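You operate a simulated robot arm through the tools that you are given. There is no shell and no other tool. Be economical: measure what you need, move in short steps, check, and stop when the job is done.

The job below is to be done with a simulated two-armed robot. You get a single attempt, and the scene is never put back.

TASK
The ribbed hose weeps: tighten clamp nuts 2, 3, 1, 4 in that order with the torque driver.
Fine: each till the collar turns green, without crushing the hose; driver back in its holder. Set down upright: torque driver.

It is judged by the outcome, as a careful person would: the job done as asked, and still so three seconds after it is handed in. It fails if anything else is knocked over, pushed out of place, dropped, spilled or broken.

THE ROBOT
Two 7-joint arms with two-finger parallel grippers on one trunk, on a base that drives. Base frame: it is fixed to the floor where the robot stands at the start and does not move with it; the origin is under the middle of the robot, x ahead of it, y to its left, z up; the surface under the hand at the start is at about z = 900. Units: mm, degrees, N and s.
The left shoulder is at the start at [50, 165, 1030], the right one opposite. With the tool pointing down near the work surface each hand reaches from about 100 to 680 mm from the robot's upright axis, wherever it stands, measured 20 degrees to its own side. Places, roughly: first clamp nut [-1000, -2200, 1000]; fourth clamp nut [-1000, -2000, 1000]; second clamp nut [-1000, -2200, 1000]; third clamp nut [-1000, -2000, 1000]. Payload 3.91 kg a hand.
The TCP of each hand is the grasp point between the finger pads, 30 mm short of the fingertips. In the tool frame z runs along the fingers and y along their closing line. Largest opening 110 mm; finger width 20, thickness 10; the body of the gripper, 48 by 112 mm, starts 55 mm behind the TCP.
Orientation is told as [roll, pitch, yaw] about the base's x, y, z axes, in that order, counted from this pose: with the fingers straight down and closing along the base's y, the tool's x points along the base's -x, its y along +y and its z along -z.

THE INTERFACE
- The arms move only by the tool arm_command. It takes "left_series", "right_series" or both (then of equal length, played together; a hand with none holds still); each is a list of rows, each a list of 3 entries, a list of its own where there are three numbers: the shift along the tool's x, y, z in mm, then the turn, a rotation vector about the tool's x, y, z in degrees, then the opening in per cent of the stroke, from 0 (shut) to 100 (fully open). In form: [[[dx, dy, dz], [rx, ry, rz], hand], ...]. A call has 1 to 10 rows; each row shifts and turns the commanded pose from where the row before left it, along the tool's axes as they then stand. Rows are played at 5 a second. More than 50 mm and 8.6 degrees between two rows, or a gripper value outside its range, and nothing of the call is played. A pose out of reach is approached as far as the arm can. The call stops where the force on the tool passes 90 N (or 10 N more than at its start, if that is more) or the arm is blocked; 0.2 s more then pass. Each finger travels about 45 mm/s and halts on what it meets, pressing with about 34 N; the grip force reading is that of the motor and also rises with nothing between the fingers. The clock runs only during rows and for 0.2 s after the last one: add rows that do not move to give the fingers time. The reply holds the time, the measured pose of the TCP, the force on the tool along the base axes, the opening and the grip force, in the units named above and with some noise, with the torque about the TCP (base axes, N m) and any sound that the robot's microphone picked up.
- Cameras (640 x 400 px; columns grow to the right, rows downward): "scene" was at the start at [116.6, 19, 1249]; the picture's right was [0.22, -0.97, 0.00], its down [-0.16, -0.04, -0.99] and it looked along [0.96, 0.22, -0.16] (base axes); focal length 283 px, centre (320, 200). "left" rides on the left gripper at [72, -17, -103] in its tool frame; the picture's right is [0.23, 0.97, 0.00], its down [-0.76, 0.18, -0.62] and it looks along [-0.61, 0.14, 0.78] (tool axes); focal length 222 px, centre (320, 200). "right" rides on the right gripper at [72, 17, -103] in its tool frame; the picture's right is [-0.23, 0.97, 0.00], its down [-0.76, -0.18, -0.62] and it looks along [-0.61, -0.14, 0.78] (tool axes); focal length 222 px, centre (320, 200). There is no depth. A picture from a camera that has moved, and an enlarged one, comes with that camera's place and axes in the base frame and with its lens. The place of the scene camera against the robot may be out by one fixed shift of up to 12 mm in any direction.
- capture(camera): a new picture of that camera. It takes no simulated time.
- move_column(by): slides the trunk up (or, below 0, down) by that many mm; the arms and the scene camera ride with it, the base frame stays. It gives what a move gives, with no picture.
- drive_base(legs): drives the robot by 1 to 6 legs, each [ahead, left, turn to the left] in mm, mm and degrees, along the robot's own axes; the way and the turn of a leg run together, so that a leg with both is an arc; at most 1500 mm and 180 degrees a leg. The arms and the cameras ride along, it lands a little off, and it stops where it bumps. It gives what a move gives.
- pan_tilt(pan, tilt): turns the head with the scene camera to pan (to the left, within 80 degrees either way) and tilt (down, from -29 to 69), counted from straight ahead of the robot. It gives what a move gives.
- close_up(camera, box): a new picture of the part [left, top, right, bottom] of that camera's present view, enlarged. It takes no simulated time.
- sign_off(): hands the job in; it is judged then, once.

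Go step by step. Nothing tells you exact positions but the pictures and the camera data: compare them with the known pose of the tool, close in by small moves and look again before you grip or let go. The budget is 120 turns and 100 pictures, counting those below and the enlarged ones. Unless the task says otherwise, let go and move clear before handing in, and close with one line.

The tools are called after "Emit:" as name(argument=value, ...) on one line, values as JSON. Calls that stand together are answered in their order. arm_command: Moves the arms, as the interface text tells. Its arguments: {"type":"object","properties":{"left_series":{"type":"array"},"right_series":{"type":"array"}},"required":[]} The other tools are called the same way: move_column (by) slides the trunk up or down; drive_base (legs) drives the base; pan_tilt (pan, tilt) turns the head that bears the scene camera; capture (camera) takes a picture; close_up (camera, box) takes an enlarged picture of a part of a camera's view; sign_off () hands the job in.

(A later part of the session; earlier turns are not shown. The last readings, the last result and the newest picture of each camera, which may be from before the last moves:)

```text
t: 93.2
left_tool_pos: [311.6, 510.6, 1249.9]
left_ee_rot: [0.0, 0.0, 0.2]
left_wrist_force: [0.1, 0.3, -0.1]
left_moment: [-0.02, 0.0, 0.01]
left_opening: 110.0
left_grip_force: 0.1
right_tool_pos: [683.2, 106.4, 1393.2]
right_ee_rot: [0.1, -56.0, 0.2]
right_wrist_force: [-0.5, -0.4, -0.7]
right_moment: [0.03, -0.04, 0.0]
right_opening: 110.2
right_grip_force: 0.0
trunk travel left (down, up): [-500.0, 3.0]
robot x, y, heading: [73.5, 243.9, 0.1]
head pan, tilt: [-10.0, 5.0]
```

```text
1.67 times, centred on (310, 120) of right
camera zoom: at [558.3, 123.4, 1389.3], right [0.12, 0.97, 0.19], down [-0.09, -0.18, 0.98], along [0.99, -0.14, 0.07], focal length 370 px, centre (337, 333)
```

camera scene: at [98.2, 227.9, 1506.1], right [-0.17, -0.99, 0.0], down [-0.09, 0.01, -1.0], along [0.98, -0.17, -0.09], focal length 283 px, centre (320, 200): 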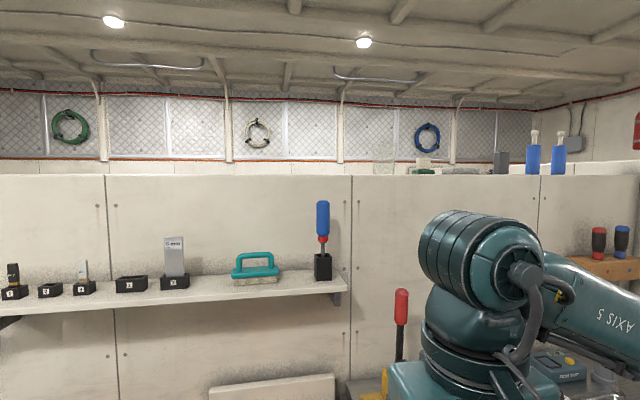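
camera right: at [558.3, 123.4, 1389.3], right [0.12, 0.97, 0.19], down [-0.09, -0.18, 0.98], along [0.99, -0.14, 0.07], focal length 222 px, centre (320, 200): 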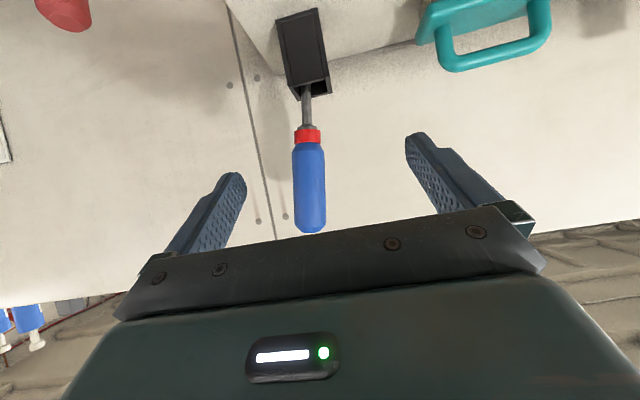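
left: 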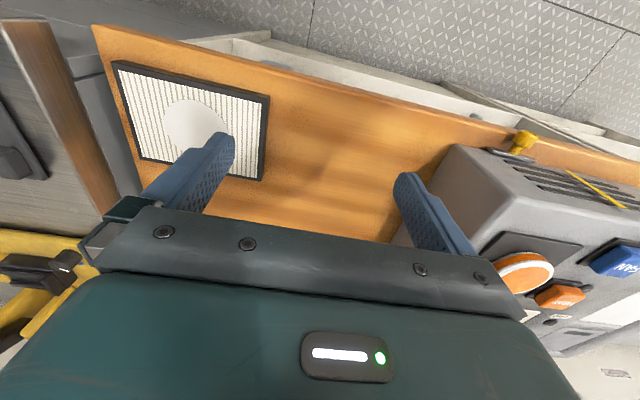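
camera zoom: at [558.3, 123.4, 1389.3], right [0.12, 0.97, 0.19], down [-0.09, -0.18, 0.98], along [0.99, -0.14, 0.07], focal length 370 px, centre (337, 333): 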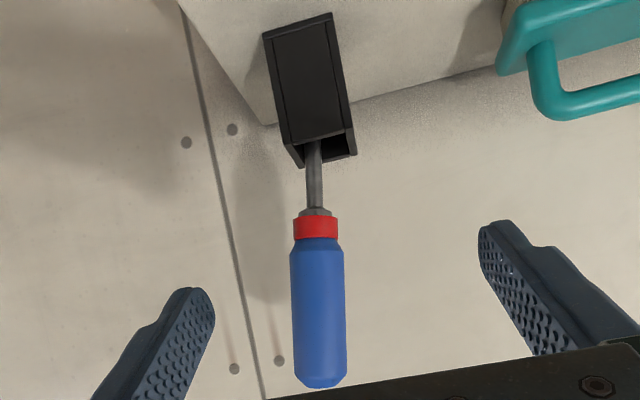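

The driver now leans about 9° to the right in its holder; the fingers brushed it. With the hand at the upright position (y≈107), closing will straighten it, so I'll go in and close.

Emit:
arm_command(right_series=[[[-21.2, 0, 31.5], [0, 0, 0], 100], [[-21.2, 0, 31.5], [0, 0, 0], 100]])

Emit:
capture(camera="right")

```text
t: 93.8
left_tool_pos: [313.0, 510.7, 1250.2]
left_ee_rot: [0.0, 0.0, 0.2]
left_wrist_force: [-0.1, 0.5, 0.5]
left_moment: [0.03, 0.02, -0.01]
left_opening: 110.2
left_grip_force: 0.0
right_tool_pos: [760.1, 105.2, 1392.6]
right_ee_rot: [-0.2, -56.0, 0.3]
right_wrist_force: [1.1, 0.1, 0.0]
right_moment: [-0.02, 0.02, 0.0]
right_opening: 109.8
right_grip_force: 0.0
trunk travel left (down, up): [-500.0, 3.0]
robot x, y, heading: [73.1, 246.0, 0.4]
head pan, tilt: [-10.0, 5.0]
```

```text
65 pictures are left
camera right: at [634.4, 123.0, 1389.3], right [0.12, 0.97, 0.19], down [-0.09, -0.18, 0.98], along [0.99, -0.14, 0.07], focal length 222 px, centre (320, 200)
```

right: 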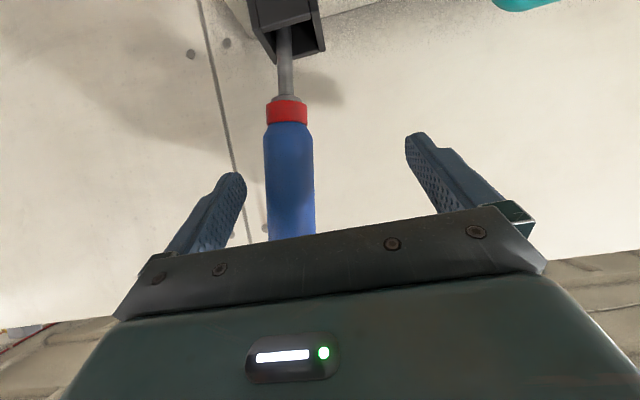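

Depth is right (about 130 vs. 127). I'll close gently.

Emit:
arm_command(right_series=[[[0, 0, 0], [0, 0, 0], 80], [[0, 0, 0], [0, 0, 0], 65], [[0, 0, 0], [0, 0, 0], 50], [[0, 0, 0], [0, 0, 0], 38], [[0, 0, 0], [0, 0, 0], 30], [[0, 0, 0], [0, 0, 0], 15], [[0, 0, 0], [0, 0, 0], 0], [[0, 0, 0], [0, 0, 0], 0], [[0, 0, 0], [0, 0, 0], 0]])

Emit:
capture(camera="right")

Emit:
close_up(camera="scene", box=[240, 150, 440, 275])

```text
t: 95.8
left_tool_pos: [311.9, 509.6, 1250.1]
left_ee_rot: [0.0, 0.0, 0.2]
left_wrist_force: [-0.6, -0.3, -0.3]
left_moment: [-0.01, 0.03, 0.0]
left_opening: 110.0
left_grip_force: 0.0
right_tool_pos: [759.3, 105.9, 1393.3]
right_ee_rot: [0.0, -56.0, 0.2]
right_wrist_force: [-0.8, 1.1, 0.1]
right_moment: [0.01, 0.05, 0.01]
right_opening: 32.2
right_grip_force: 34.1
trunk travel left (down, up): [-500.0, 3.0]
robot x, y, heading: [71.4, 244.4, 0.1]
head pan, tilt: [-10.0, 5.0]
```

```text
64 pictures are left
camera right: at [633.3, 122.7, 1389.6], right [0.12, 0.97, 0.19], down [-0.09, -0.18, 0.98], along [0.99, -0.14, 0.07], focal length 222 px, centre (320, 200)
```

right: 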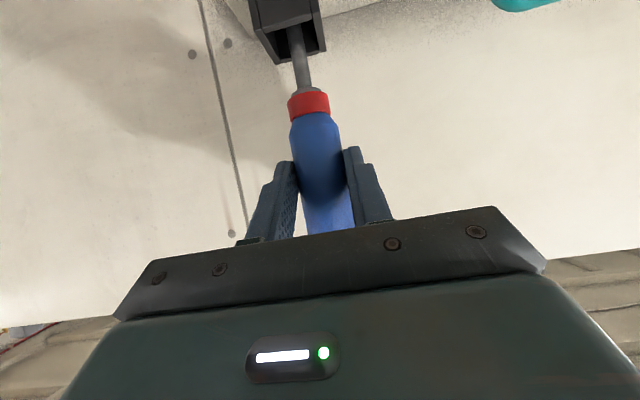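

```text
3.20 times, centred on (340, 212) of scene
camera zoom: at [188.1, 228.3, 1506.2], right [-0.17, -0.99, 0.0], down [-0.09, 0.01, -1.0], along [0.98, -0.17, -0.09], focal length 905 px, centre (256, 160)
```

zoom: 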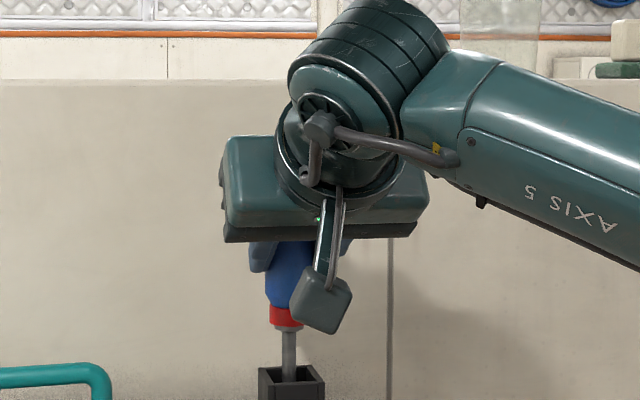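

The driver is gripped upright with TCP at (759, 106, 1393), which I'll remember for the return. Now lift straight up.

Emit:
arm_command(right_series=[[[-16.6, 0, -11.2], [0, 0, 0], 0], [[-16.6, 0, -11.2], [0, 0, 0], 0], [[-16.6, 0, -11.2], [0, 0, 0], 0], [[-16.6, 0, -11.2], [0, 0, 0], 0]])

Emit:
capture(camera="right")

Emit:
close_up(camera="scene", box=[240, 150, 440, 275])

```text
t: 96.8
left_tool_pos: [312.2, 511.2, 1250.1]
left_ee_rot: [-0.1, 0.0, 0.2]
left_wrist_force: [-1.1, -0.7, 0.0]
left_moment: [-0.03, -0.01, -0.01]
left_opening: 109.8
left_grip_force: 0.1
right_tool_pos: [759.0, 108.1, 1474.0]
right_ee_rot: [0.1, -56.0, 0.1]
right_wrist_force: [-0.4, 0.0, -1.2]
right_moment: [-0.01, 0.06, 0.01]
right_opening: 32.3
right_grip_force: 33.5
trunk travel left (down, up): [-500.0, 3.0]
robot x, y, heading: [69.4, 249.0, 0.4]
head pan, tilt: [-10.0, 5.0]
```

```text
62 pictures are left
camera right: at [632.9, 125.5, 1469.8], right [0.12, 0.97, 0.19], down [-0.09, -0.18, 0.98], along [0.99, -0.14, 0.07], focal length 222 px, centre (320, 200)
```

right: 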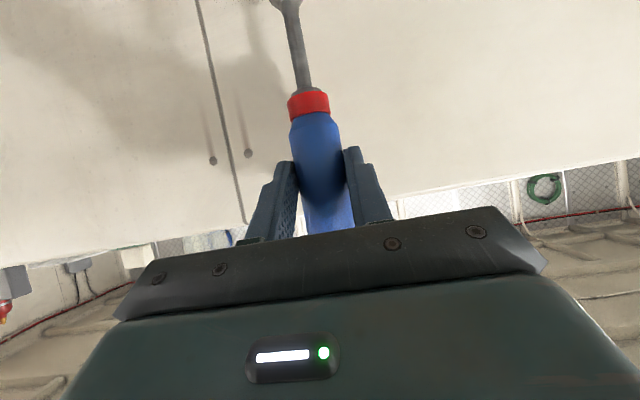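

```text
3.20 times, centred on (340, 212) of scene
camera zoom: at [188.0, 228.6, 1506.2], right [-0.17, -0.99, 0.0], down [-0.09, 0.01, -1.0], along [0.98, -0.17, -0.09], focal length 905 px, centre (256, 160)
```

zoom: 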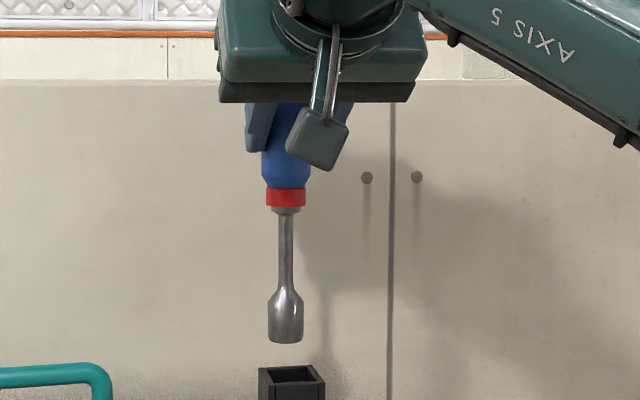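

The driver is out, with a socket on its end about 145 mm below TCP. I'll draw it back from the shelf, back the robot off, and check the driver's lean from another angle.

Emit:
arm_command(right_series=[[[22.4, 0, -33.2], [0, 0, 0], 0], [[22.4, 0, -33.2], [0, 0, 0], 0], [[22.4, 0, -33.2], [0, 0, 0], 0], [[22.4, 0, -33.2], [0, 0, 0], 0], [[22.4, 0, -33.2], [0, 0, 0], 0], [[22.4, 0, -33.2], [0, 0, 0], 0]])

Emit:
drive_base(legs=[[-380, 0, 0], [0, -1150, 0], [0, -1150, 0]])

Emit:
arm_command(right_series=[[[0, -45, 0], [0, 0, 0], 0], [[0, -45, 0], [0, 0, 0], 0], [[0, -45, 0], [0, 0, 0], 0]])

Emit:
pan_tilt(pan=-45, tilt=10)

Emit:
capture(camera="scene")

```text
t: 98.2
left_tool_pos: [310.7, 511.1, 1250.9]
left_ee_rot: [0.1, -0.2, 0.3]
left_wrist_force: [-0.8, -0.9, 0.6]
left_moment: [0.04, -0.02, -0.02]
left_opening: 110.1
left_grip_force: 0.1
right_tool_pos: [515.8, 107.4, 1474.2]
right_ee_rot: [0.0, -56.1, 0.1]
right_wrist_force: [-0.5, -0.8, -0.9]
right_moment: [-0.01, 0.0, 0.0]
right_opening: 31.9
right_grip_force: 34.3
trunk travel left (down, up): [-500.0, 3.0]
robot x, y, heading: [75.2, 246.8, 0.2]
head pan, tilt: [-10.0, 5.0]
```

```text
t: 120.5
left_tool_pos: [-43.0, -1787.0, 1250.5]
left_ee_rot: [0.0, 0.0, 0.4]
left_wrist_force: [-0.4, 0.9, -0.8]
left_moment: [0.0, 0.01, 0.02]
left_opening: 110.0
left_grip_force: 0.1
right_tool_pos: [165.9, -2189.1, 1474.0]
right_ee_rot: [0.0, -56.0, 0.3]
right_wrist_force: [0.1, -0.3, -1.1]
right_moment: [0.02, 0.01, 0.03]
right_opening: 32.0
right_grip_force: 34.1
trunk travel left (down, up): [-500.0, 3.0]
robot x, y, heading: [-280.4, -2056.5, 0.3]
head pan, tilt: [-10.0, 5.0]
```

```text
t: 121.2
left_tool_pos: [-43.1, -1789.0, 1251.0]
left_ee_rot: [0.1, 0.0, 0.4]
left_wrist_force: [-0.7, 0.4, 0.9]
left_moment: [0.0, -0.04, 0.04]
left_opening: 110.0
left_grip_force: 0.0
right_tool_pos: [167.4, -2326.3, 1477.3]
right_ee_rot: [0.1, -56.1, 0.3]
right_wrist_force: [0.0, -1.0, -0.9]
right_moment: [0.02, 0.02, 0.02]
right_opening: 31.9
right_grip_force: 34.1
trunk travel left (down, up): [-500.0, 3.0]
robot x, y, heading: [-282.9, -2053.0, 0.5]
head pan, tilt: [-10.0, 5.0]
```

```text
t: 122.3
left_tool_pos: [-43.4, -1786.7, 1250.4]
left_ee_rot: [0.1, 0.1, 0.4]
left_wrist_force: [-0.4, 0.5, -0.7]
left_moment: [0.01, 0.02, -0.02]
left_opening: 110.2
left_grip_force: 0.1
right_tool_pos: [167.6, -2323.9, 1476.5]
right_ee_rot: [0.0, -56.0, 0.4]
right_wrist_force: [0.0, 0.3, -1.8]
right_moment: [-0.03, 0.02, 0.0]
right_opening: 31.8
right_grip_force: 33.8
trunk travel left (down, up): [-500.0, 3.0]
robot x, y, heading: [-282.0, -2053.2, 0.4]
head pan, tilt: [-45.0, 10.0]
```

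```text
60 pictures are left
camera scene: at [-189.0, -2120.0, 1498.1], right [-0.7, -0.71, 0.0], down [-0.12, 0.12, -0.98], along [0.7, -0.69, -0.17], focal length 283 px, centre (320, 200)
```

scene: 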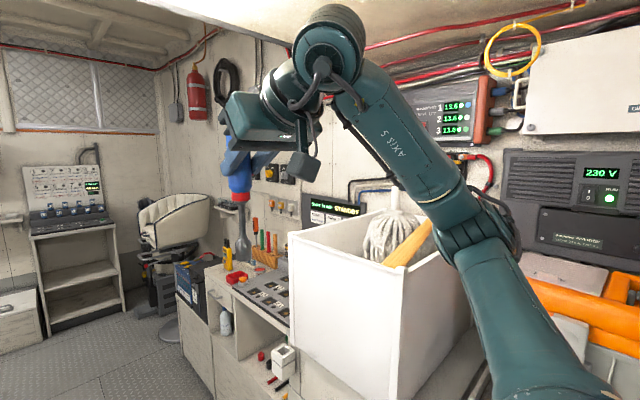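

Emit:
close_up(camera="scene", box=[160, 100, 320, 280])

```text
2.22 times, centred on (240, 190) of scene
camera zoom: at [-189.0, -2120.0, 1498.1], right [-0.7, -0.71, 0.0], down [-0.12, 0.12, -0.98], along [0.7, -0.69, -0.17], focal length 628 px, centre (498, 222)
```

zoom: 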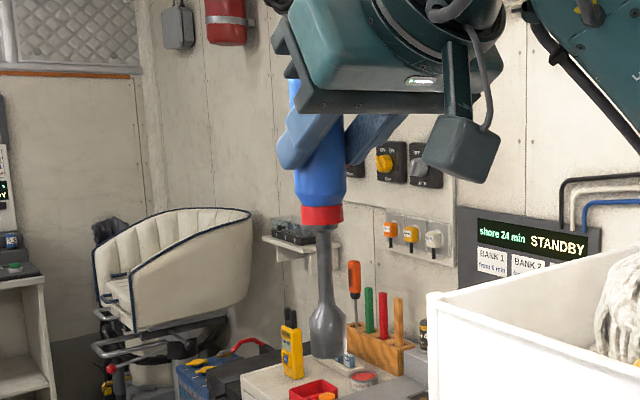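

The driver is vertical within about 2°, with the tip about 140 mm below TCP. Next I'll bring the hand in, lower the trunk, and turn to face the hose.

Emit:
arm_command(right_series=[[[0, 40, 0], [0, 0, 0], 0], [[0, 40, 0], [0, 0, 0], 0], [[0, 40, 0], [0, 0, 0], 0]])

Emit:
move_column(by=-230)

Emit:
drive_base(legs=[[0, 0, 90], [0, 0, 89]])

Emit:
pan_tilt(pan=0, tilt=20)

Emit:
capture(camera="scene")

Emit:
capture(camera="right")

```text
t: 123.1
left_tool_pos: [-41.7, -1785.5, 1249.4]
left_ee_rot: [-0.1, 0.1, 0.4]
left_wrist_force: [-0.3, 0.8, -0.2]
left_moment: [-0.02, 0.02, 0.01]
left_opening: 110.2
left_grip_force: 0.1
right_tool_pos: [165.1, -2203.0, 1475.1]
right_ee_rot: [-0.1, -55.9, 0.5]
right_wrist_force: [-0.6, 0.6, -0.6]
right_moment: [-0.04, -0.01, -0.01]
right_opening: 31.7
right_grip_force: 34.4
trunk travel left (down, up): [-500.0, 3.0]
robot x, y, heading: [-282.0, -2051.3, 0.2]
head pan, tilt: [-45.0, 10.0]
```

```text
t: 125.5
left_tool_pos: [-42.8, -1787.0, 1020.4]
left_ee_rot: [0.1, 0.1, 0.4]
left_wrist_force: [-0.2, 0.3, 1.2]
left_moment: [0.04, -0.04, -0.03]
left_opening: 109.8
left_grip_force: 0.1
right_tool_pos: [165.1, -2205.3, 1246.7]
right_ee_rot: [0.0, -56.0, 0.4]
right_wrist_force: [-0.1, -0.2, -0.9]
right_moment: [-0.03, 0.06, 0.0]
right_opening: 31.7
right_grip_force: 33.8
trunk travel left (down, up): [-270.0, 233.0]
robot x, y, heading: [-283.7, -2052.8, 0.5]
head pan, tilt: [-45.0, 10.0]
```

```text
t: 133.5
left_tool_pos: [-521.6, -2319.2, 1020.2]
left_ee_rot: [0.0, -0.1, -179.8]
left_wrist_force: [0.5, -0.2, 0.3]
left_moment: [-0.02, -0.02, -0.01]
left_opening: 109.9
left_grip_force: 0.1
right_tool_pos: [-727.6, -1899.2, 1246.2]
right_ee_rot: [-0.2, -55.9, -179.9]
right_wrist_force: [0.5, 1.2, -2.2]
right_moment: [0.02, -0.04, -0.01]
right_opening: 31.9
right_grip_force: 34.0
trunk travel left (down, up): [-270.0, 233.0]
robot x, y, heading: [-282.3, -2055.6, -179.9]
head pan, tilt: [-45.0, 10.0]
```

```text
t: 134.6
left_tool_pos: [-521.8, -2318.7, 1019.9]
left_ee_rot: [0.0, 0.0, -179.9]
left_wrist_force: [-0.7, -0.3, 0.4]
left_moment: [-0.03, 0.03, 0.02]
left_opening: 110.3
left_grip_force: 0.0
right_tool_pos: [-727.2, -1899.8, 1245.9]
right_ee_rot: [0.0, -56.0, -179.8]
right_wrist_force: [0.3, 0.3, -1.3]
right_moment: [-0.02, -0.07, -0.02]
right_opening: 32.0
right_grip_force: 33.9
trunk travel left (down, up): [-270.0, 233.0]
robot x, y, heading: [-280.2, -2053.1, -180.1]
head pan, tilt: [0.0, 20.0]
```

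```text
58 pictures are left
camera scene: at [-407.3, -2055.0, 1251.8], right [0.0, 1.0, 0.0], down [0.34, 0.0, -0.94], along [-0.94, 0.0, -0.34], focal length 283 px, centre (320, 200)
```

scene: 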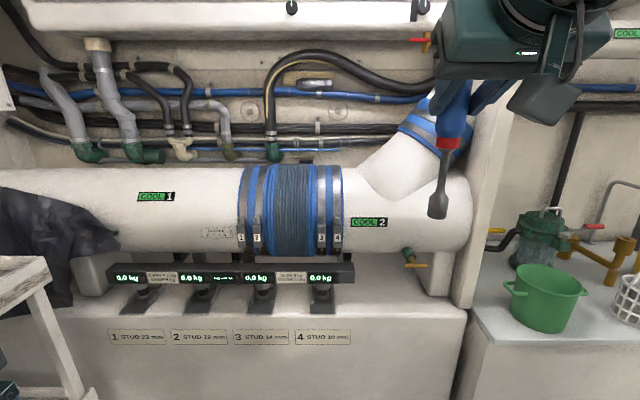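

```text
57 pictures are left
camera right: at [-600.7, -1915.1, 1242.0], right [-0.12, -0.97, 0.19], down [0.09, 0.18, 0.98], along [-0.99, 0.14, 0.07], focal length 222 px, centre (320, 200)
```

right: 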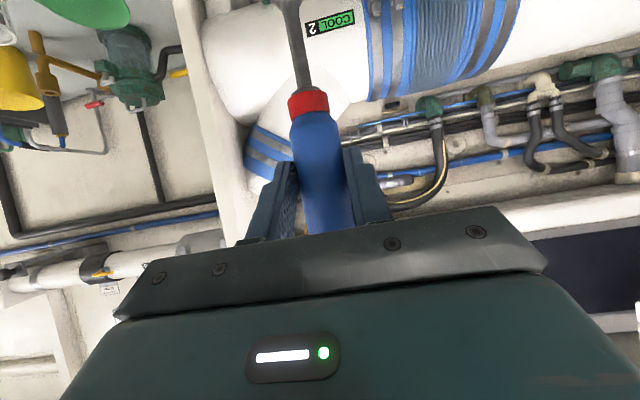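

Now I'll move in front of the hose, with the hand held back a little for clearance.

Emit:
arm_command(right_series=[[[16.8, 0, -24.9], [0, 0, 0], 0], [[16.8, 0, -24.9], [0, 0, 0], 0]])

Emit:
drive_base(legs=[[0, 85, 0], [235, 0, 0]])

Emit:
pan_tilt(pan=-5, tilt=30)

Emit:
capture(camera="scene")

Emit:
capture(camera="right")

```text
t: 135.2
left_tool_pos: [-522.6, -2317.5, 1019.6]
left_ee_rot: [0.0, -0.1, -179.8]
left_wrist_force: [0.1, 0.3, 0.4]
left_moment: [0.01, -0.01, 0.0]
left_opening: 110.0
left_grip_force: 0.0
right_tool_pos: [-667.0, -1900.8, 1246.8]
right_ee_rot: [0.1, -56.0, -179.8]
right_wrist_force: [0.3, -0.5, -1.5]
right_moment: [0.01, -0.02, 0.0]
right_opening: 31.6
right_grip_force: 34.1
trunk travel left (down, up): [-270.0, 233.0]
robot x, y, heading: [-285.8, -2052.7, -180.0]
head pan, tilt: [0.0, 20.0]
```

```text
t: 138.0
left_tool_pos: [-756.0, -2401.3, 1020.9]
left_ee_rot: [0.1, 0.0, 180.0]
left_wrist_force: [-0.3, 0.8, 0.4]
left_moment: [0.01, -0.02, -0.01]
left_opening: 109.8
left_grip_force: 0.0
right_tool_pos: [-901.0, -1982.1, 1246.8]
right_ee_rot: [0.0, -56.0, 180.0]
right_wrist_force: [-1.3, -0.4, -2.1]
right_moment: [-0.01, -0.02, 0.01]
right_opening: 32.1
right_grip_force: 34.1
trunk travel left (down, up): [-270.0, 233.0]
robot x, y, heading: [-516.6, -2137.7, 179.9]
head pan, tilt: [0.0, 20.0]
```

```text
t: 138.7
left_tool_pos: [-756.5, -2399.6, 1020.1]
left_ee_rot: [-0.1, 0.1, 180.1]
left_wrist_force: [0.0, -0.5, 0.3]
left_moment: [0.04, 0.03, 0.0]
left_opening: 109.9
left_grip_force: 0.2
right_tool_pos: [-900.8, -1981.3, 1246.6]
right_ee_rot: [0.1, -56.0, -180.0]
right_wrist_force: [-0.9, -0.2, -0.6]
right_moment: [-0.02, -0.01, -0.02]
right_opening: 31.8
right_grip_force: 34.2
trunk travel left (down, up): [-270.0, 233.0]
robot x, y, heading: [-513.7, -2137.3, 180.0]
head pan, tilt: [-5.0, 30.0]
```

```text
56 pictures are left
camera scene: at [-637.6, -2129.7, 1235.8], right [0.09, 1.0, 0.0], down [0.5, -0.04, -0.87], along [-0.86, 0.08, -0.5], focal length 283 px, centre (320, 200)
```

scene: 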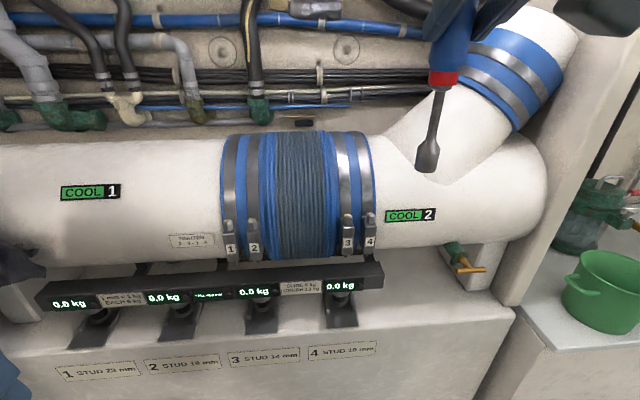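

```text
55 pictures are left
camera right: at [-774.0, -1997.6, 1242.4], right [-0.13, -0.97, 0.19], down [0.09, 0.18, 0.98], along [-0.99, 0.14, 0.07], focal length 222 px, centre (320, 200)
```

right: 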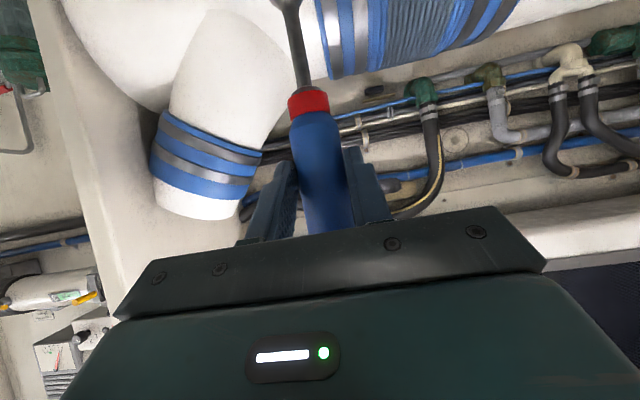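

I'll zoom on the nuts from here, and tilt the left hand up as a second, side-looking camera (turned toward the nuts).

Emit:
close_up(camera="scene", box=[205, 190, 395, 280])

Emit:
arm_command(left_series=[[[0, 0, 0], [0, -8, 0], 100], [[0, 0, 0], [0, -8, 0], 100], [[0, 0, 0], [0, -8, 0], 100], [[0, 0, 0], [0, -8, 0], 100], [[0, 0, 0], [0, -8, 0], 100], [[0, 0, 0], [0, -8, 0], 100]])

Emit:
capture(camera="left")

```text
3.37 times, centred on (300, 235) of scene
camera zoom: at [-637.6, -2129.7, 1235.8], right [0.09, 1.0, 0.0], down [0.5, -0.04, -0.87], along [-0.86, 0.08, -0.5], focal length 952 px, centre (387, 82)
```

zoom: 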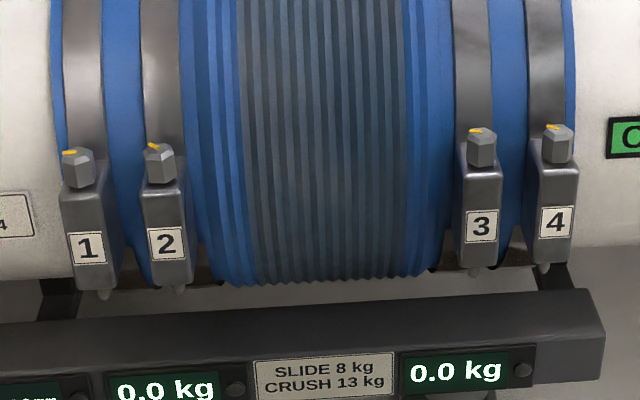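

```text
t: 140.1
left_tool_pos: [-822.2, -2424.8, 1108.9]
left_ee_rot: [0.0, -48.0, 180.0]
left_wrist_force: [0.7, 0.9, 0.3]
left_moment: [0.0, 0.02, 0.04]
left_opening: 110.1
left_grip_force: 0.0
left hand out of reach, approached as far as the arm can: row 2, 3, 4, 5, 6
right_tool_pos: [-899.5, -1981.4, 1246.5]
right_ee_rot: [-0.1, -56.1, -179.9]
right_wrist_force: [-0.1, -0.3, -1.2]
right_moment: [0.0, 0.0, 0.0]
right_opening: 31.9
right_grip_force: 34.4
trunk travel left (down, up): [-270.0, 233.0]
robot x, y, heading: [-510.9, -2135.1, 179.6]
head pan, tilt: [-5.0, 30.0]
```

```text
53 pictures are left
camera left: at [-697.5, -2409.9, 1124.1], right [0.15, -0.97, -0.17], down [-0.05, -0.18, 0.98], along [-0.99, -0.14, -0.07], focal length 222 px, centre (320, 200)
```

left: 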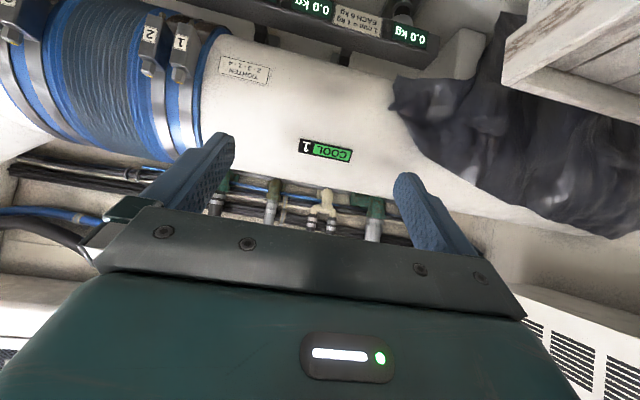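

Emit:
close_up(camera="left", box=[100, 0, 260, 100])

```text
4.00 times, centred on (180, 50) of left
camera zoom: at [-697.5, -2409.9, 1124.1], right [0.15, -0.97, -0.17], down [-0.05, -0.18, 0.98], along [-0.99, -0.14, -0.07], focal length 888 px, centre (880, 800)
```

zoom: 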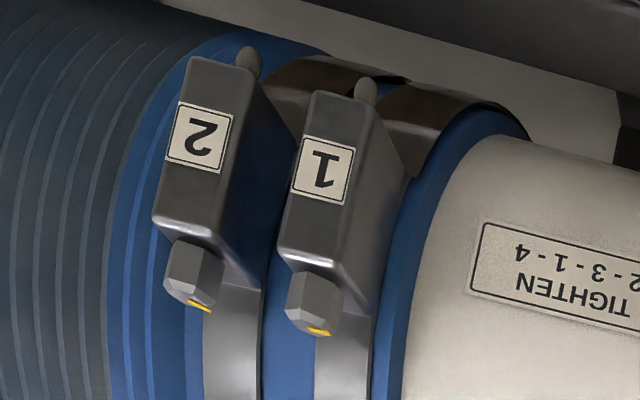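

Left-camera and scene estimates for nut 2 differ slightly (x −996…−1030, y≈−2200). I'll servo with socket and nut both in view: bring the driver laterally in front of nut 2 first, held back from the pipe.

Emit:
arm_command(right_series=[[[11, 43.8, 7.4], [0, 0, 0], 0], [[11, 43.8, 7.4], [0, 0, 0], 0], [[11, 43.8, 7.4], [0, 0, 0], 0], [[11, 43.8, 7.4], [0, 0, 0], 0], [[11, 43.8, 7.4], [0, 0, 0], 0]])

Emit:
capture(camera="left")

Emit:
capture(camera="scene")

```text
t: 141.3
left_tool_pos: [-821.6, -2426.4, 1108.2]
left_ee_rot: [0.0, -47.9, -180.1]
left_wrist_force: [0.0, -0.9, -0.5]
left_moment: [0.01, -0.03, 0.03]
left_opening: 109.8
left_grip_force: 0.0
right_tool_pos: [-900.1, -2201.6, 1179.9]
right_ee_rot: [0.0, -56.1, 180.0]
right_wrist_force: [0.8, -0.6, -2.5]
right_moment: [-0.01, -0.01, -0.03]
right_opening: 32.0
right_grip_force: 34.2
trunk travel left (down, up): [-270.0, 233.0]
robot x, y, heading: [-512.0, -2135.1, 180.1]
head pan, tilt: [-5.0, 30.0]
```

```text
51 pictures are left
camera left: at [-697.3, -2410.3, 1123.9], right [0.15, -0.97, -0.17], down [-0.05, -0.18, 0.98], along [-0.99, -0.14, -0.07], focal length 222 px, centre (320, 200)
```

left: 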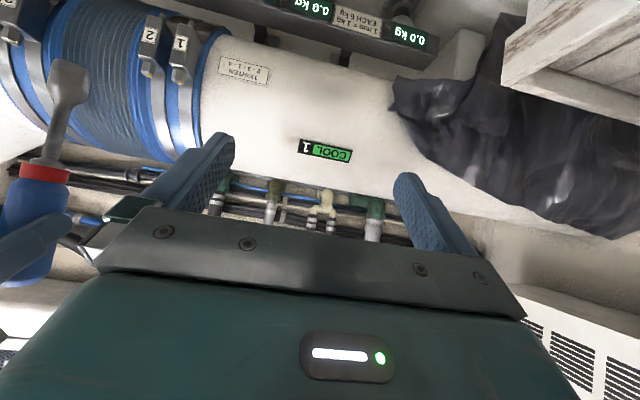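

```text
50 pictures are left
camera scene: at [-637.4, -2130.4, 1235.7], right [0.09, 1.0, 0.0], down [0.5, -0.04, -0.87], along [-0.86, 0.08, -0.5], focal length 283 px, centre (320, 200)
```

scene: 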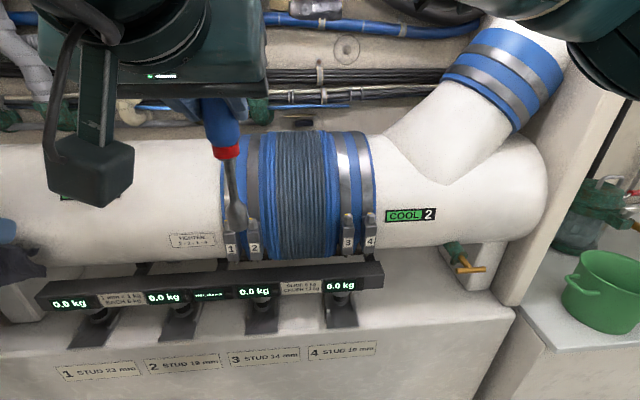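

Emit:
arm_command(right_series=[[[-19.6, 0, 29], [0, 0, 0], 0], [[-19.6, 0, 29], [0, 0, 0], 0]])

Emit:
close_up(camera="left", box=[40, 0, 240, 125])

Emit:
close_up(camera="scene", box=[200, 150, 360, 270])

```text
t: 141.9
left_tool_pos: [-822.3, -2426.3, 1109.9]
left_ee_rot: [0.0, -47.7, 180.0]
left_wrist_force: [0.3, -0.1, -0.2]
left_moment: [-0.03, 0.03, -0.01]
left_opening: 109.9
left_grip_force: 0.1
right_tool_pos: [-971.5, -2200.7, 1181.2]
right_ee_rot: [0.0, -56.0, -179.9]
right_wrist_force: [-0.3, 0.9, -1.9]
right_moment: [-0.03, -0.05, 0.01]
right_opening: 31.8
right_grip_force: 33.7
trunk travel left (down, up): [-270.0, 233.0]
robot x, y, heading: [-515.9, -2137.5, 180.0]
head pan, tilt: [-5.0, 30.0]
```

```text
3.20 times, centred on (140, 62) of left
camera zoom: at [-697.6, -2409.7, 1124.0], right [0.15, -0.97, -0.17], down [-0.05, -0.18, 0.98], along [-0.99, -0.14, -0.07], focal length 711 px, centre (896, 640)
```

zoom: 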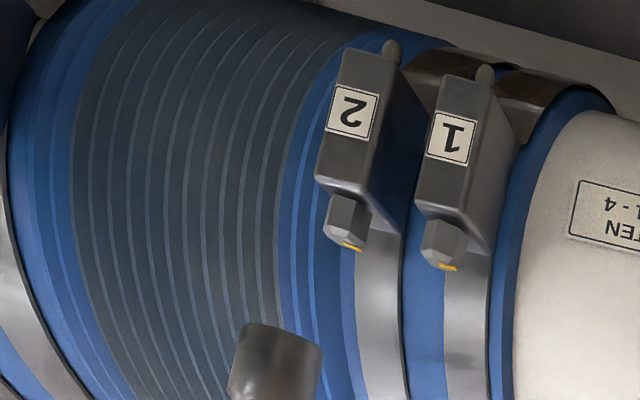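

```text
3.33 times, centred on (280, 210) of scene
camera zoom: at [-637.8, -2129.8, 1235.7], right [0.09, 1.0, 0.0], down [0.5, -0.04, -0.87], along [-0.86, 0.08, -0.5], focal length 942 px, centre (453, 167)
```

zoom: 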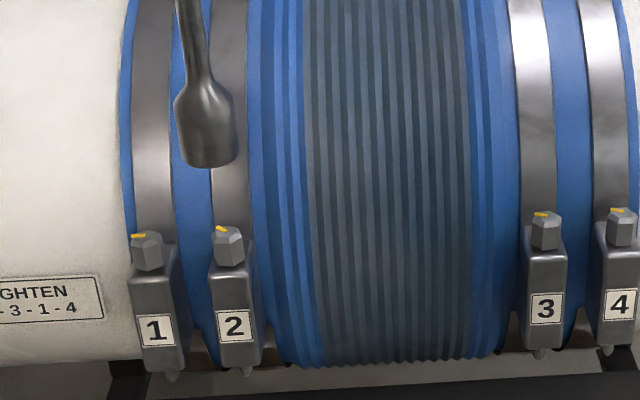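

Solving both views, the nut sits (−18, −1, −49) mm from the socket mouth. I'll move over it and come down 30, then check again.

Emit:
arm_command(right_series=[[[-10.1, 1, 14.9], [0, 0, 0], 0], [[12.4, 0, 8.4], [0, 0, 0], 0], [[12.4, 0, 8.4], [0, 0, 0], 0]])

Emit:
close_up(camera="left", box=[80, 0, 240, 100])

Emit:
close_up(camera="scene", box=[200, 170, 320, 260])

```text
t: 142.7
left_tool_pos: [-821.9, -2426.3, 1109.2]
left_ee_rot: [0.1, -47.9, 179.9]
left_wrist_force: [0.5, 0.4, -0.1]
left_moment: [0.0, -0.01, 0.02]
left_opening: 110.1
left_grip_force: 0.0
right_tool_pos: [-989.4, -2201.2, 1150.8]
right_ee_rot: [0.0, -56.0, -180.0]
right_wrist_force: [-0.3, 0.0, -0.7]
right_moment: [-0.01, -0.02, 0.0]
right_opening: 32.0
right_grip_force: 33.8
trunk travel left (down, up): [-270.0, 233.0]
robot x, y, heading: [-514.4, -2133.7, 179.8]
head pan, tilt: [-5.0, 30.0]
```

```text
4.00 times, centred on (160, 50) of left
camera zoom: at [-697.4, -2409.7, 1124.1], right [0.15, -0.97, -0.17], down [-0.05, -0.18, 0.98], along [-0.99, -0.14, -0.07], focal length 888 px, centre (960, 800)
```

zoom: 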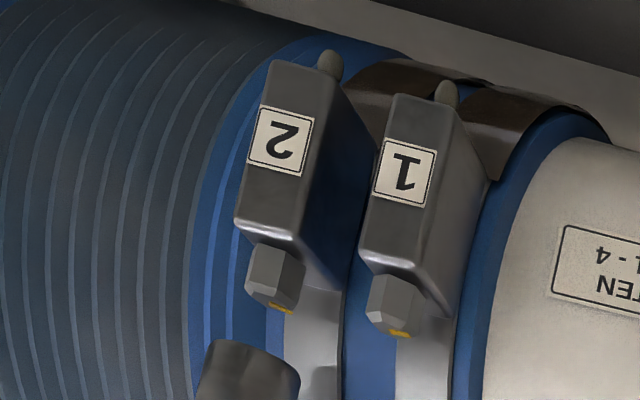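

```text
4.44 times, centred on (260, 215) of scene
camera zoom: at [-637.6, -2129.7, 1235.7], right [0.09, 1.0, 0.0], down [0.5, -0.04, -0.87], along [-0.86, 0.08, -0.5], focal length 1257 px, centre (587, 133)
```

zoom: 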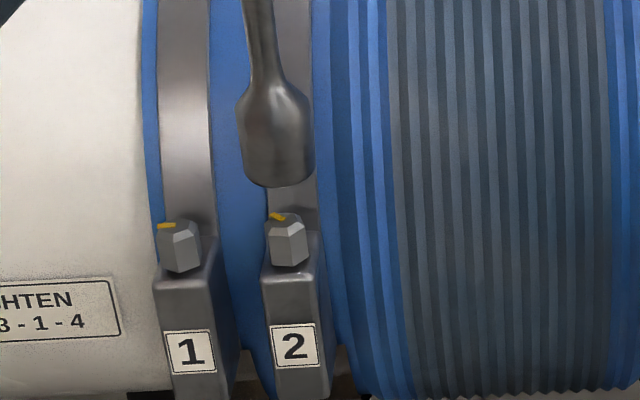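

The socket is aligned within about 1 mm, with ~22 mm to go. I'll lower in small steps and watch force.

Emit:
arm_command(right_series=[[[4.2, 0, 2.8], [0, 0, 0], 0], [[4.2, 0, 2.8], [0, 0, 0], 0], [[4.2, 0, 2.8], [0, 0, 0], 0], [[4.2, 0, 2.8], [0, 0, 0], 0], [[1.7, 0, 1.1], [0, 0, 0], 0]])

Emit:
close_up(camera="left", box=[80, 0, 240, 100])

Emit:
close_up(camera="scene", box=[200, 170, 320, 260])

```text
t: 143.9
left_tool_pos: [-821.4, -2425.8, 1108.7]
left_ee_rot: [-0.1, -47.8, 180.1]
left_wrist_force: [-0.5, 0.1, 0.2]
left_moment: [-0.03, 0.01, 0.0]
left_opening: 110.0
left_grip_force: 0.1
right_tool_pos: [-988.9, -2200.4, 1129.1]
right_ee_rot: [0.1, -56.1, 179.9]
right_wrist_force: [2.2, -1.1, 3.9]
right_moment: [-0.15, -0.27, 0.02]
right_opening: 31.9
right_grip_force: 34.0
trunk travel left (down, up): [-270.0, 233.0]
robot x, y, heading: [-511.7, -2134.0, 180.0]
head pan, tilt: [-5.0, 30.0]
```

```text
4.00 times, centred on (160, 50) of left
camera zoom: at [-696.8, -2409.8, 1124.3], right [0.15, -0.97, -0.17], down [-0.05, -0.18, 0.98], along [-0.99, -0.14, -0.07], focal length 888 px, centre (960, 800)
```

zoom: 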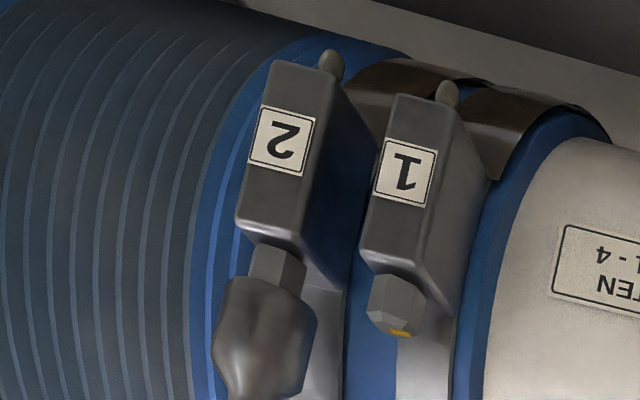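

```text
4.44 times, centred on (260, 215) of scene
camera zoom: at [-636.9, -2129.8, 1235.9], right [0.09, 1.0, 0.0], down [0.5, -0.04, -0.87], along [-0.86, 0.08, -0.5], focal length 1257 px, centre (587, 133)
```

zoom: 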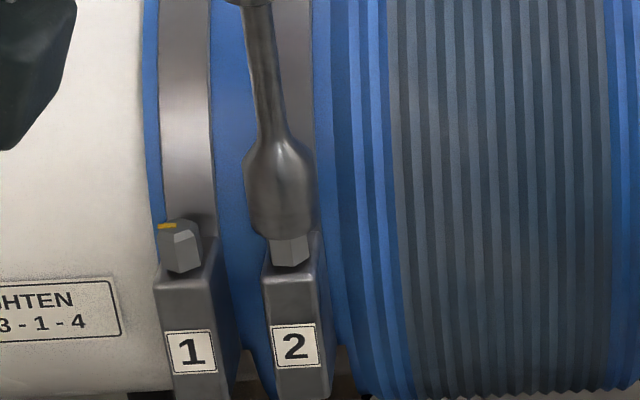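

The socket has just reached the nut with a light contact. I'll lower a bit more.

Emit:
arm_command(right_series=[[[1.7, 0, 1.1], [0, 0, 0], 0], [[1.7, 0, 1.1], [0, 0, 0], 0]])

Emit:
close_up(camera="scene", box=[200, 130, 320, 260])

```text
t: 144.5
left_tool_pos: [-822.1, -2425.5, 1108.8]
left_ee_rot: [0.0, -47.9, 180.0]
left_wrist_force: [1.2, 0.5, 0.9]
left_moment: [0.01, -0.02, -0.02]
left_opening: 110.0
left_grip_force: 0.0
right_tool_pos: [-989.5, -2200.7, 1122.5]
right_ee_rot: [0.0, -56.0, -180.0]
right_wrist_force: [1.5, -1.4, -0.4]
right_moment: [-0.18, -0.31, 0.04]
right_opening: 31.6
right_grip_force: 33.8
trunk travel left (down, up): [-270.0, 233.0]
robot x, y, heading: [-517.1, -2132.5, 179.8]
head pan, tilt: [-5.0, 30.0]
```

```text
3.08 times, centred on (260, 195) of scene
camera zoom: at [-637.3, -2129.9, 1235.7], right [0.09, 1.0, 0.0], down [0.5, -0.04, -0.87], along [-0.86, 0.08, -0.5], focal length 870 px, centre (505, 215)
```

zoom: 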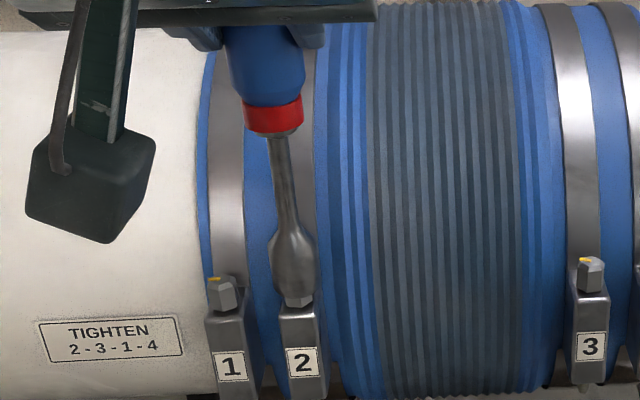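

The socket is on the nut (10 mm deep, almost no force). I'll seat it 2 mm more and start turning clockwise in small steps, watching torque and the collar.

Emit:
arm_command(right_series=[[[1.7, 0, 1.1], [0, 0, 0], 0], [[0, 0, 0], [6.63, 0, 4.47], 0], [[0, 0, 0], [6.63, 0, 4.47], 0], [[0, 0, 0], [6.63, 0, 4.47], 0]])

Emit:
close_up(camera="scene", box=[180, 100, 340, 260])

```text
t: 145.5
left_tool_pos: [-820.7, -2426.8, 1109.2]
left_ee_rot: [-0.1, -48.0, -179.9]
left_wrist_force: [-0.5, 1.2, -0.8]
left_moment: [0.03, -0.02, 0.0]
left_opening: 109.8
left_grip_force: 0.2
right_tool_pos: [-988.8, -2204.4, 1122.0]
right_ee_rot: [0.0, -56.0, 155.8]
right_wrist_force: [3.2, -9.6, -1.8]
right_moment: [-1.38, -0.44, 0.24]
right_opening: 32.2
right_grip_force: 34.2
trunk travel left (down, up): [-270.0, 233.0]
robot x, y, heading: [-515.9, -2135.0, 180.1]
head pan, tilt: [-5.0, 30.0]
```

```text
2.50 times, centred on (260, 180) of scene
camera zoom: at [-637.3, -2131.1, 1235.8], right [0.09, 1.0, 0.0], down [0.5, -0.04, -0.87], along [-0.86, 0.08, -0.5], focal length 707 px, centre (470, 250)
```

zoom: 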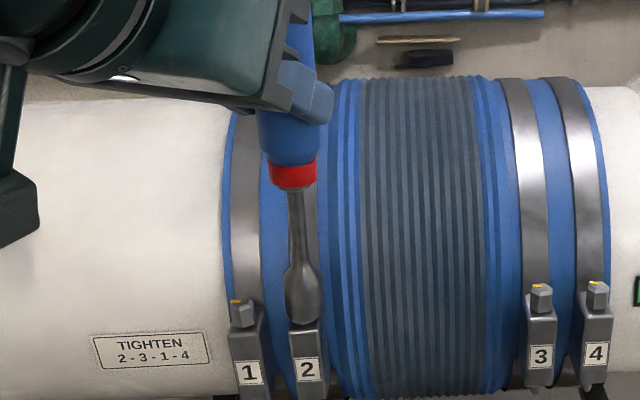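

There's a sideways load of ~10 N because the socket tip sits slightly ahead of the TCP. I'll shift the hand to relieve it before turning further.

Emit:
arm_command(right_series=[[[0, 3.7, 0], [0, 0, 0], 0], [[0, 0, 0], [0, 0, 0], 0]])

```text
t: 146.1
left_tool_pos: [-824.0, -2425.6, 1108.4]
left_ee_rot: [-0.1, -47.9, 180.0]
left_wrist_force: [-0.2, -0.2, 0.2]
left_moment: [-0.04, 0.02, 0.0]
left_opening: 110.0
left_grip_force: 0.0
right_tool_pos: [-990.8, -2207.2, 1122.2]
right_ee_rot: [-0.1, -56.1, 156.1]
right_wrist_force: [3.9, -5.1, -1.1]
right_moment: [-0.67, -0.54, 0.1]
right_opening: 32.5
right_grip_force: 33.9
trunk travel left (down, up): [-270.0, 233.0]
robot x, y, heading: [-514.1, -2135.9, 179.6]
head pan, tilt: [-5.0, 30.0]
```

Emit:
arm_command(right_series=[[[2.1, 2.2, -3.1], [0, 0, 0], 0], [[0, 0, 0], [0, 0, 0], 0]])

Emit:
close_up(camera="scene", box=[200, 120, 300, 250])

Emit:
close_up(camera="left", box=[0, 0, 240, 240])

```text
t: 146.7
left_tool_pos: [-822.8, -2425.0, 1107.6]
left_ee_rot: [0.0, -47.9, 179.9]
left_wrist_force: [0.0, 0.3, -0.4]
left_moment: [-0.03, -0.04, 0.0]
left_opening: 110.1
left_grip_force: 0.1
right_tool_pos: [-988.9, -2208.8, 1121.7]
right_ee_rot: [0.0, -56.1, 155.9]
right_wrist_force: [-0.6, 0.9, -2.0]
right_moment: [0.06, 0.09, 0.02]
right_opening: 31.9
right_grip_force: 34.4
trunk travel left (down, up): [-270.0, 233.0]
robot x, y, heading: [-515.4, -2138.2, 180.0]
head pan, tilt: [-5.0, 30.0]
```

```text
3.08 times, centred on (250, 185) of scene
camera zoom: at [-637.7, -2129.6, 1235.7], right [0.09, 1.0, 0.0], down [0.5, -0.04, -0.87], along [-0.86, 0.08, -0.5], focal length 870 px, centre (535, 246)
```

zoom: 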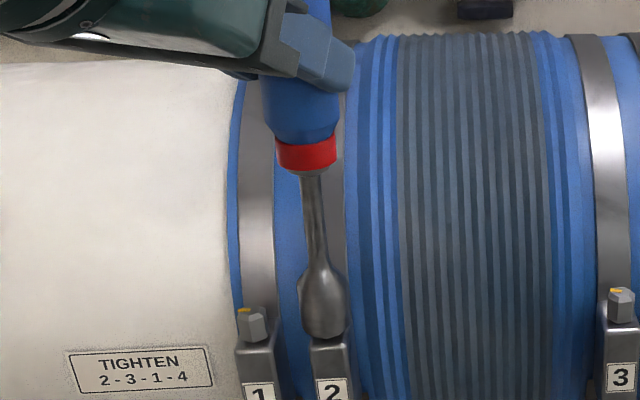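

```text
1.67 times, centred on (120, 120) of left
camera zoom: at [-697.5, -2409.6, 1124.1], right [0.15, -0.97, -0.17], down [-0.05, -0.18, 0.98], along [-0.99, -0.14, -0.07], focal length 370 px, centre (653, 333)
```

zoom: 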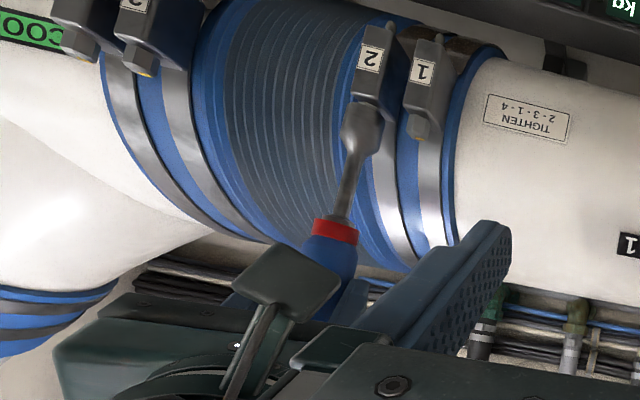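

Forces are now null and the pivot offset is known (~17 mm ahead of TCP). I'll keep turning clockwise with that compensation built in.

Emit:
arm_command(right_series=[[[-0.1, 2.37, 0.14], [6.63, 0, 4.47], 0], [[-0.1, 2.37, 0.14], [6.63, 0, 4.47], 0], [[-0.1, 2.37, 0.14], [6.63, 0, 4.47], 0], [[-0.1, 2.37, 0.14], [6.63, 0, 4.47], 0]])

Emit:
close_up(camera="scene", box=[180, 100, 340, 260])

```text
t: 147.7
left_tool_pos: [-822.1, -2426.1, 1108.7]
left_ee_rot: [-0.2, -47.9, -180.0]
left_wrist_force: [0.1, 1.5, -0.1]
left_moment: [0.0, -0.02, -0.05]
left_opening: 110.0
left_grip_force: 0.0
right_tool_pos: [-990.5, -2188.4, 1124.6]
right_ee_rot: [1.6, -55.3, 122.3]
right_wrist_force: [-1.7, -10.0, 1.1]
right_moment: [-1.55, 0.33, 0.27]
right_opening: 35.1
right_grip_force: 34.1
right hand out of reach, approached as far as the arm can: row 4
trunk travel left (down, up): [-270.0, 233.0]
robot x, y, heading: [-519.1, -2137.7, 179.9]
head pan, tilt: [-5.0, 30.0]
```

```text
2.50 times, centred on (260, 180) of scene
camera zoom: at [-637.7, -2130.8, 1235.8], right [0.09, 1.0, 0.0], down [0.5, -0.04, -0.87], along [-0.86, 0.08, -0.5], focal length 707 px, centre (470, 250)
```

zoom: 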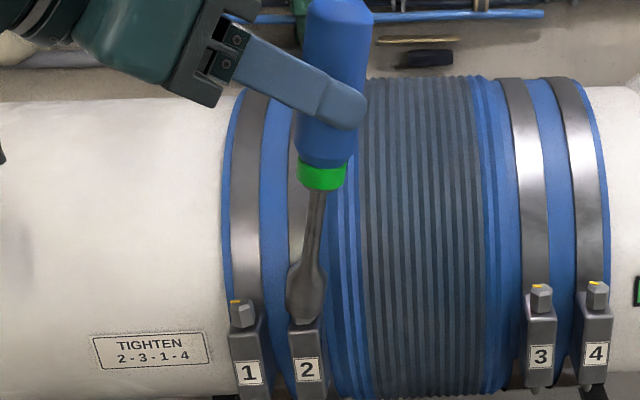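

The collar turned green on nut 2, though the arm strayed at its reach limit and the driver now leans. I'll lift straight off without turning back.

Emit:
arm_command(right_series=[[[-8.3, 0, -5.6], [0, 0, 0], 0], [[-8.3, 0, -5.6], [0, 0, 0], 0], [[-8.3, 0, -5.6], [0, 0, 0], 0], [[-8.3, 0, -5.6], [0, 0, 0], 0]])

Emit:
close_up(camera="scene", box=[160, 60, 380, 260])

```text
t: 148.7
left_tool_pos: [-822.6, -2425.7, 1108.2]
left_ee_rot: [0.0, -47.9, 180.0]
left_wrist_force: [-1.0, -0.9, 0.4]
left_moment: [0.02, -0.01, -0.01]
left_opening: 110.0
left_grip_force: 0.1
right_tool_pos: [-991.4, -2177.0, 1158.4]
right_ee_rot: [0.4, -55.2, 122.8]
right_wrist_force: [-0.2, -0.8, -0.3]
right_moment: [-0.01, 0.02, -0.01]
right_opening: 31.8
right_grip_force: 34.1
right hand out of reach, approached as far as the arm can: row 2, 4
trunk travel left (down, up): [-270.0, 233.0]
robot x, y, heading: [-513.8, -2134.4, 179.9]
head pan, tilt: [-5.0, 30.0]
```

```text
2.00 times, centred on (270, 160) of scene
camera zoom: at [-637.4, -2129.7, 1235.7], right [0.09, 1.0, 0.0], down [0.5, -0.04, -0.87], along [-0.86, 0.08, -0.5], focal length 566 px, centre (420, 280)
```

zoom: 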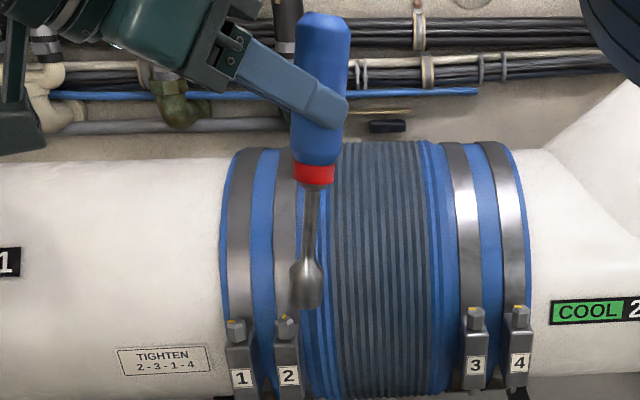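

Nut 2 is done and the driver is off it. The driver has tipped ~10° in the grip, so I'll turn the hand back to the other side (so the next stroke ends in comfortable reach) while rising, then straighten.

Emit:
arm_command(right_series=[[[-4, 0, -2.8], [-6.63, 0, -4.47], 0], [[-4, 0, -2.8], [-6.63, 0, -4.47], 0], [[-4, 0, -2.8], [-6.63, 0, -4.47], 0], [[-4, 0, -2.8], [-6.63, 0, -4.47], 0], [[-4, 0, -2.8], [-6.63, 0, -4.47], 0], [[-4, 0, -2.8], [-6.63, 0, -4.47], 0], [[-4, 0, -2.8], [-6.63, 0, -4.47], 0]])

```text
t: 150.3
left_tool_pos: [-822.4, -2425.3, 1108.4]
left_ee_rot: [0.0, -48.0, 179.9]
left_wrist_force: [-0.2, 0.2, -0.3]
left_moment: [-0.01, 0.0, 0.01]
left_opening: 109.9
left_grip_force: 0.1
right_tool_pos: [-984.6, -2184.3, 1192.6]
right_ee_rot: [0.0, -56.0, -179.9]
right_wrist_force: [-0.3, -0.5, -1.5]
right_moment: [-0.05, -0.01, 0.03]
right_opening: 32.1
right_grip_force: 34.4
trunk travel left (down, up): [-270.0, 233.0]
robot x, y, heading: [-513.1, -2132.9, 180.0]
head pan, tilt: [-5.0, 30.0]
```

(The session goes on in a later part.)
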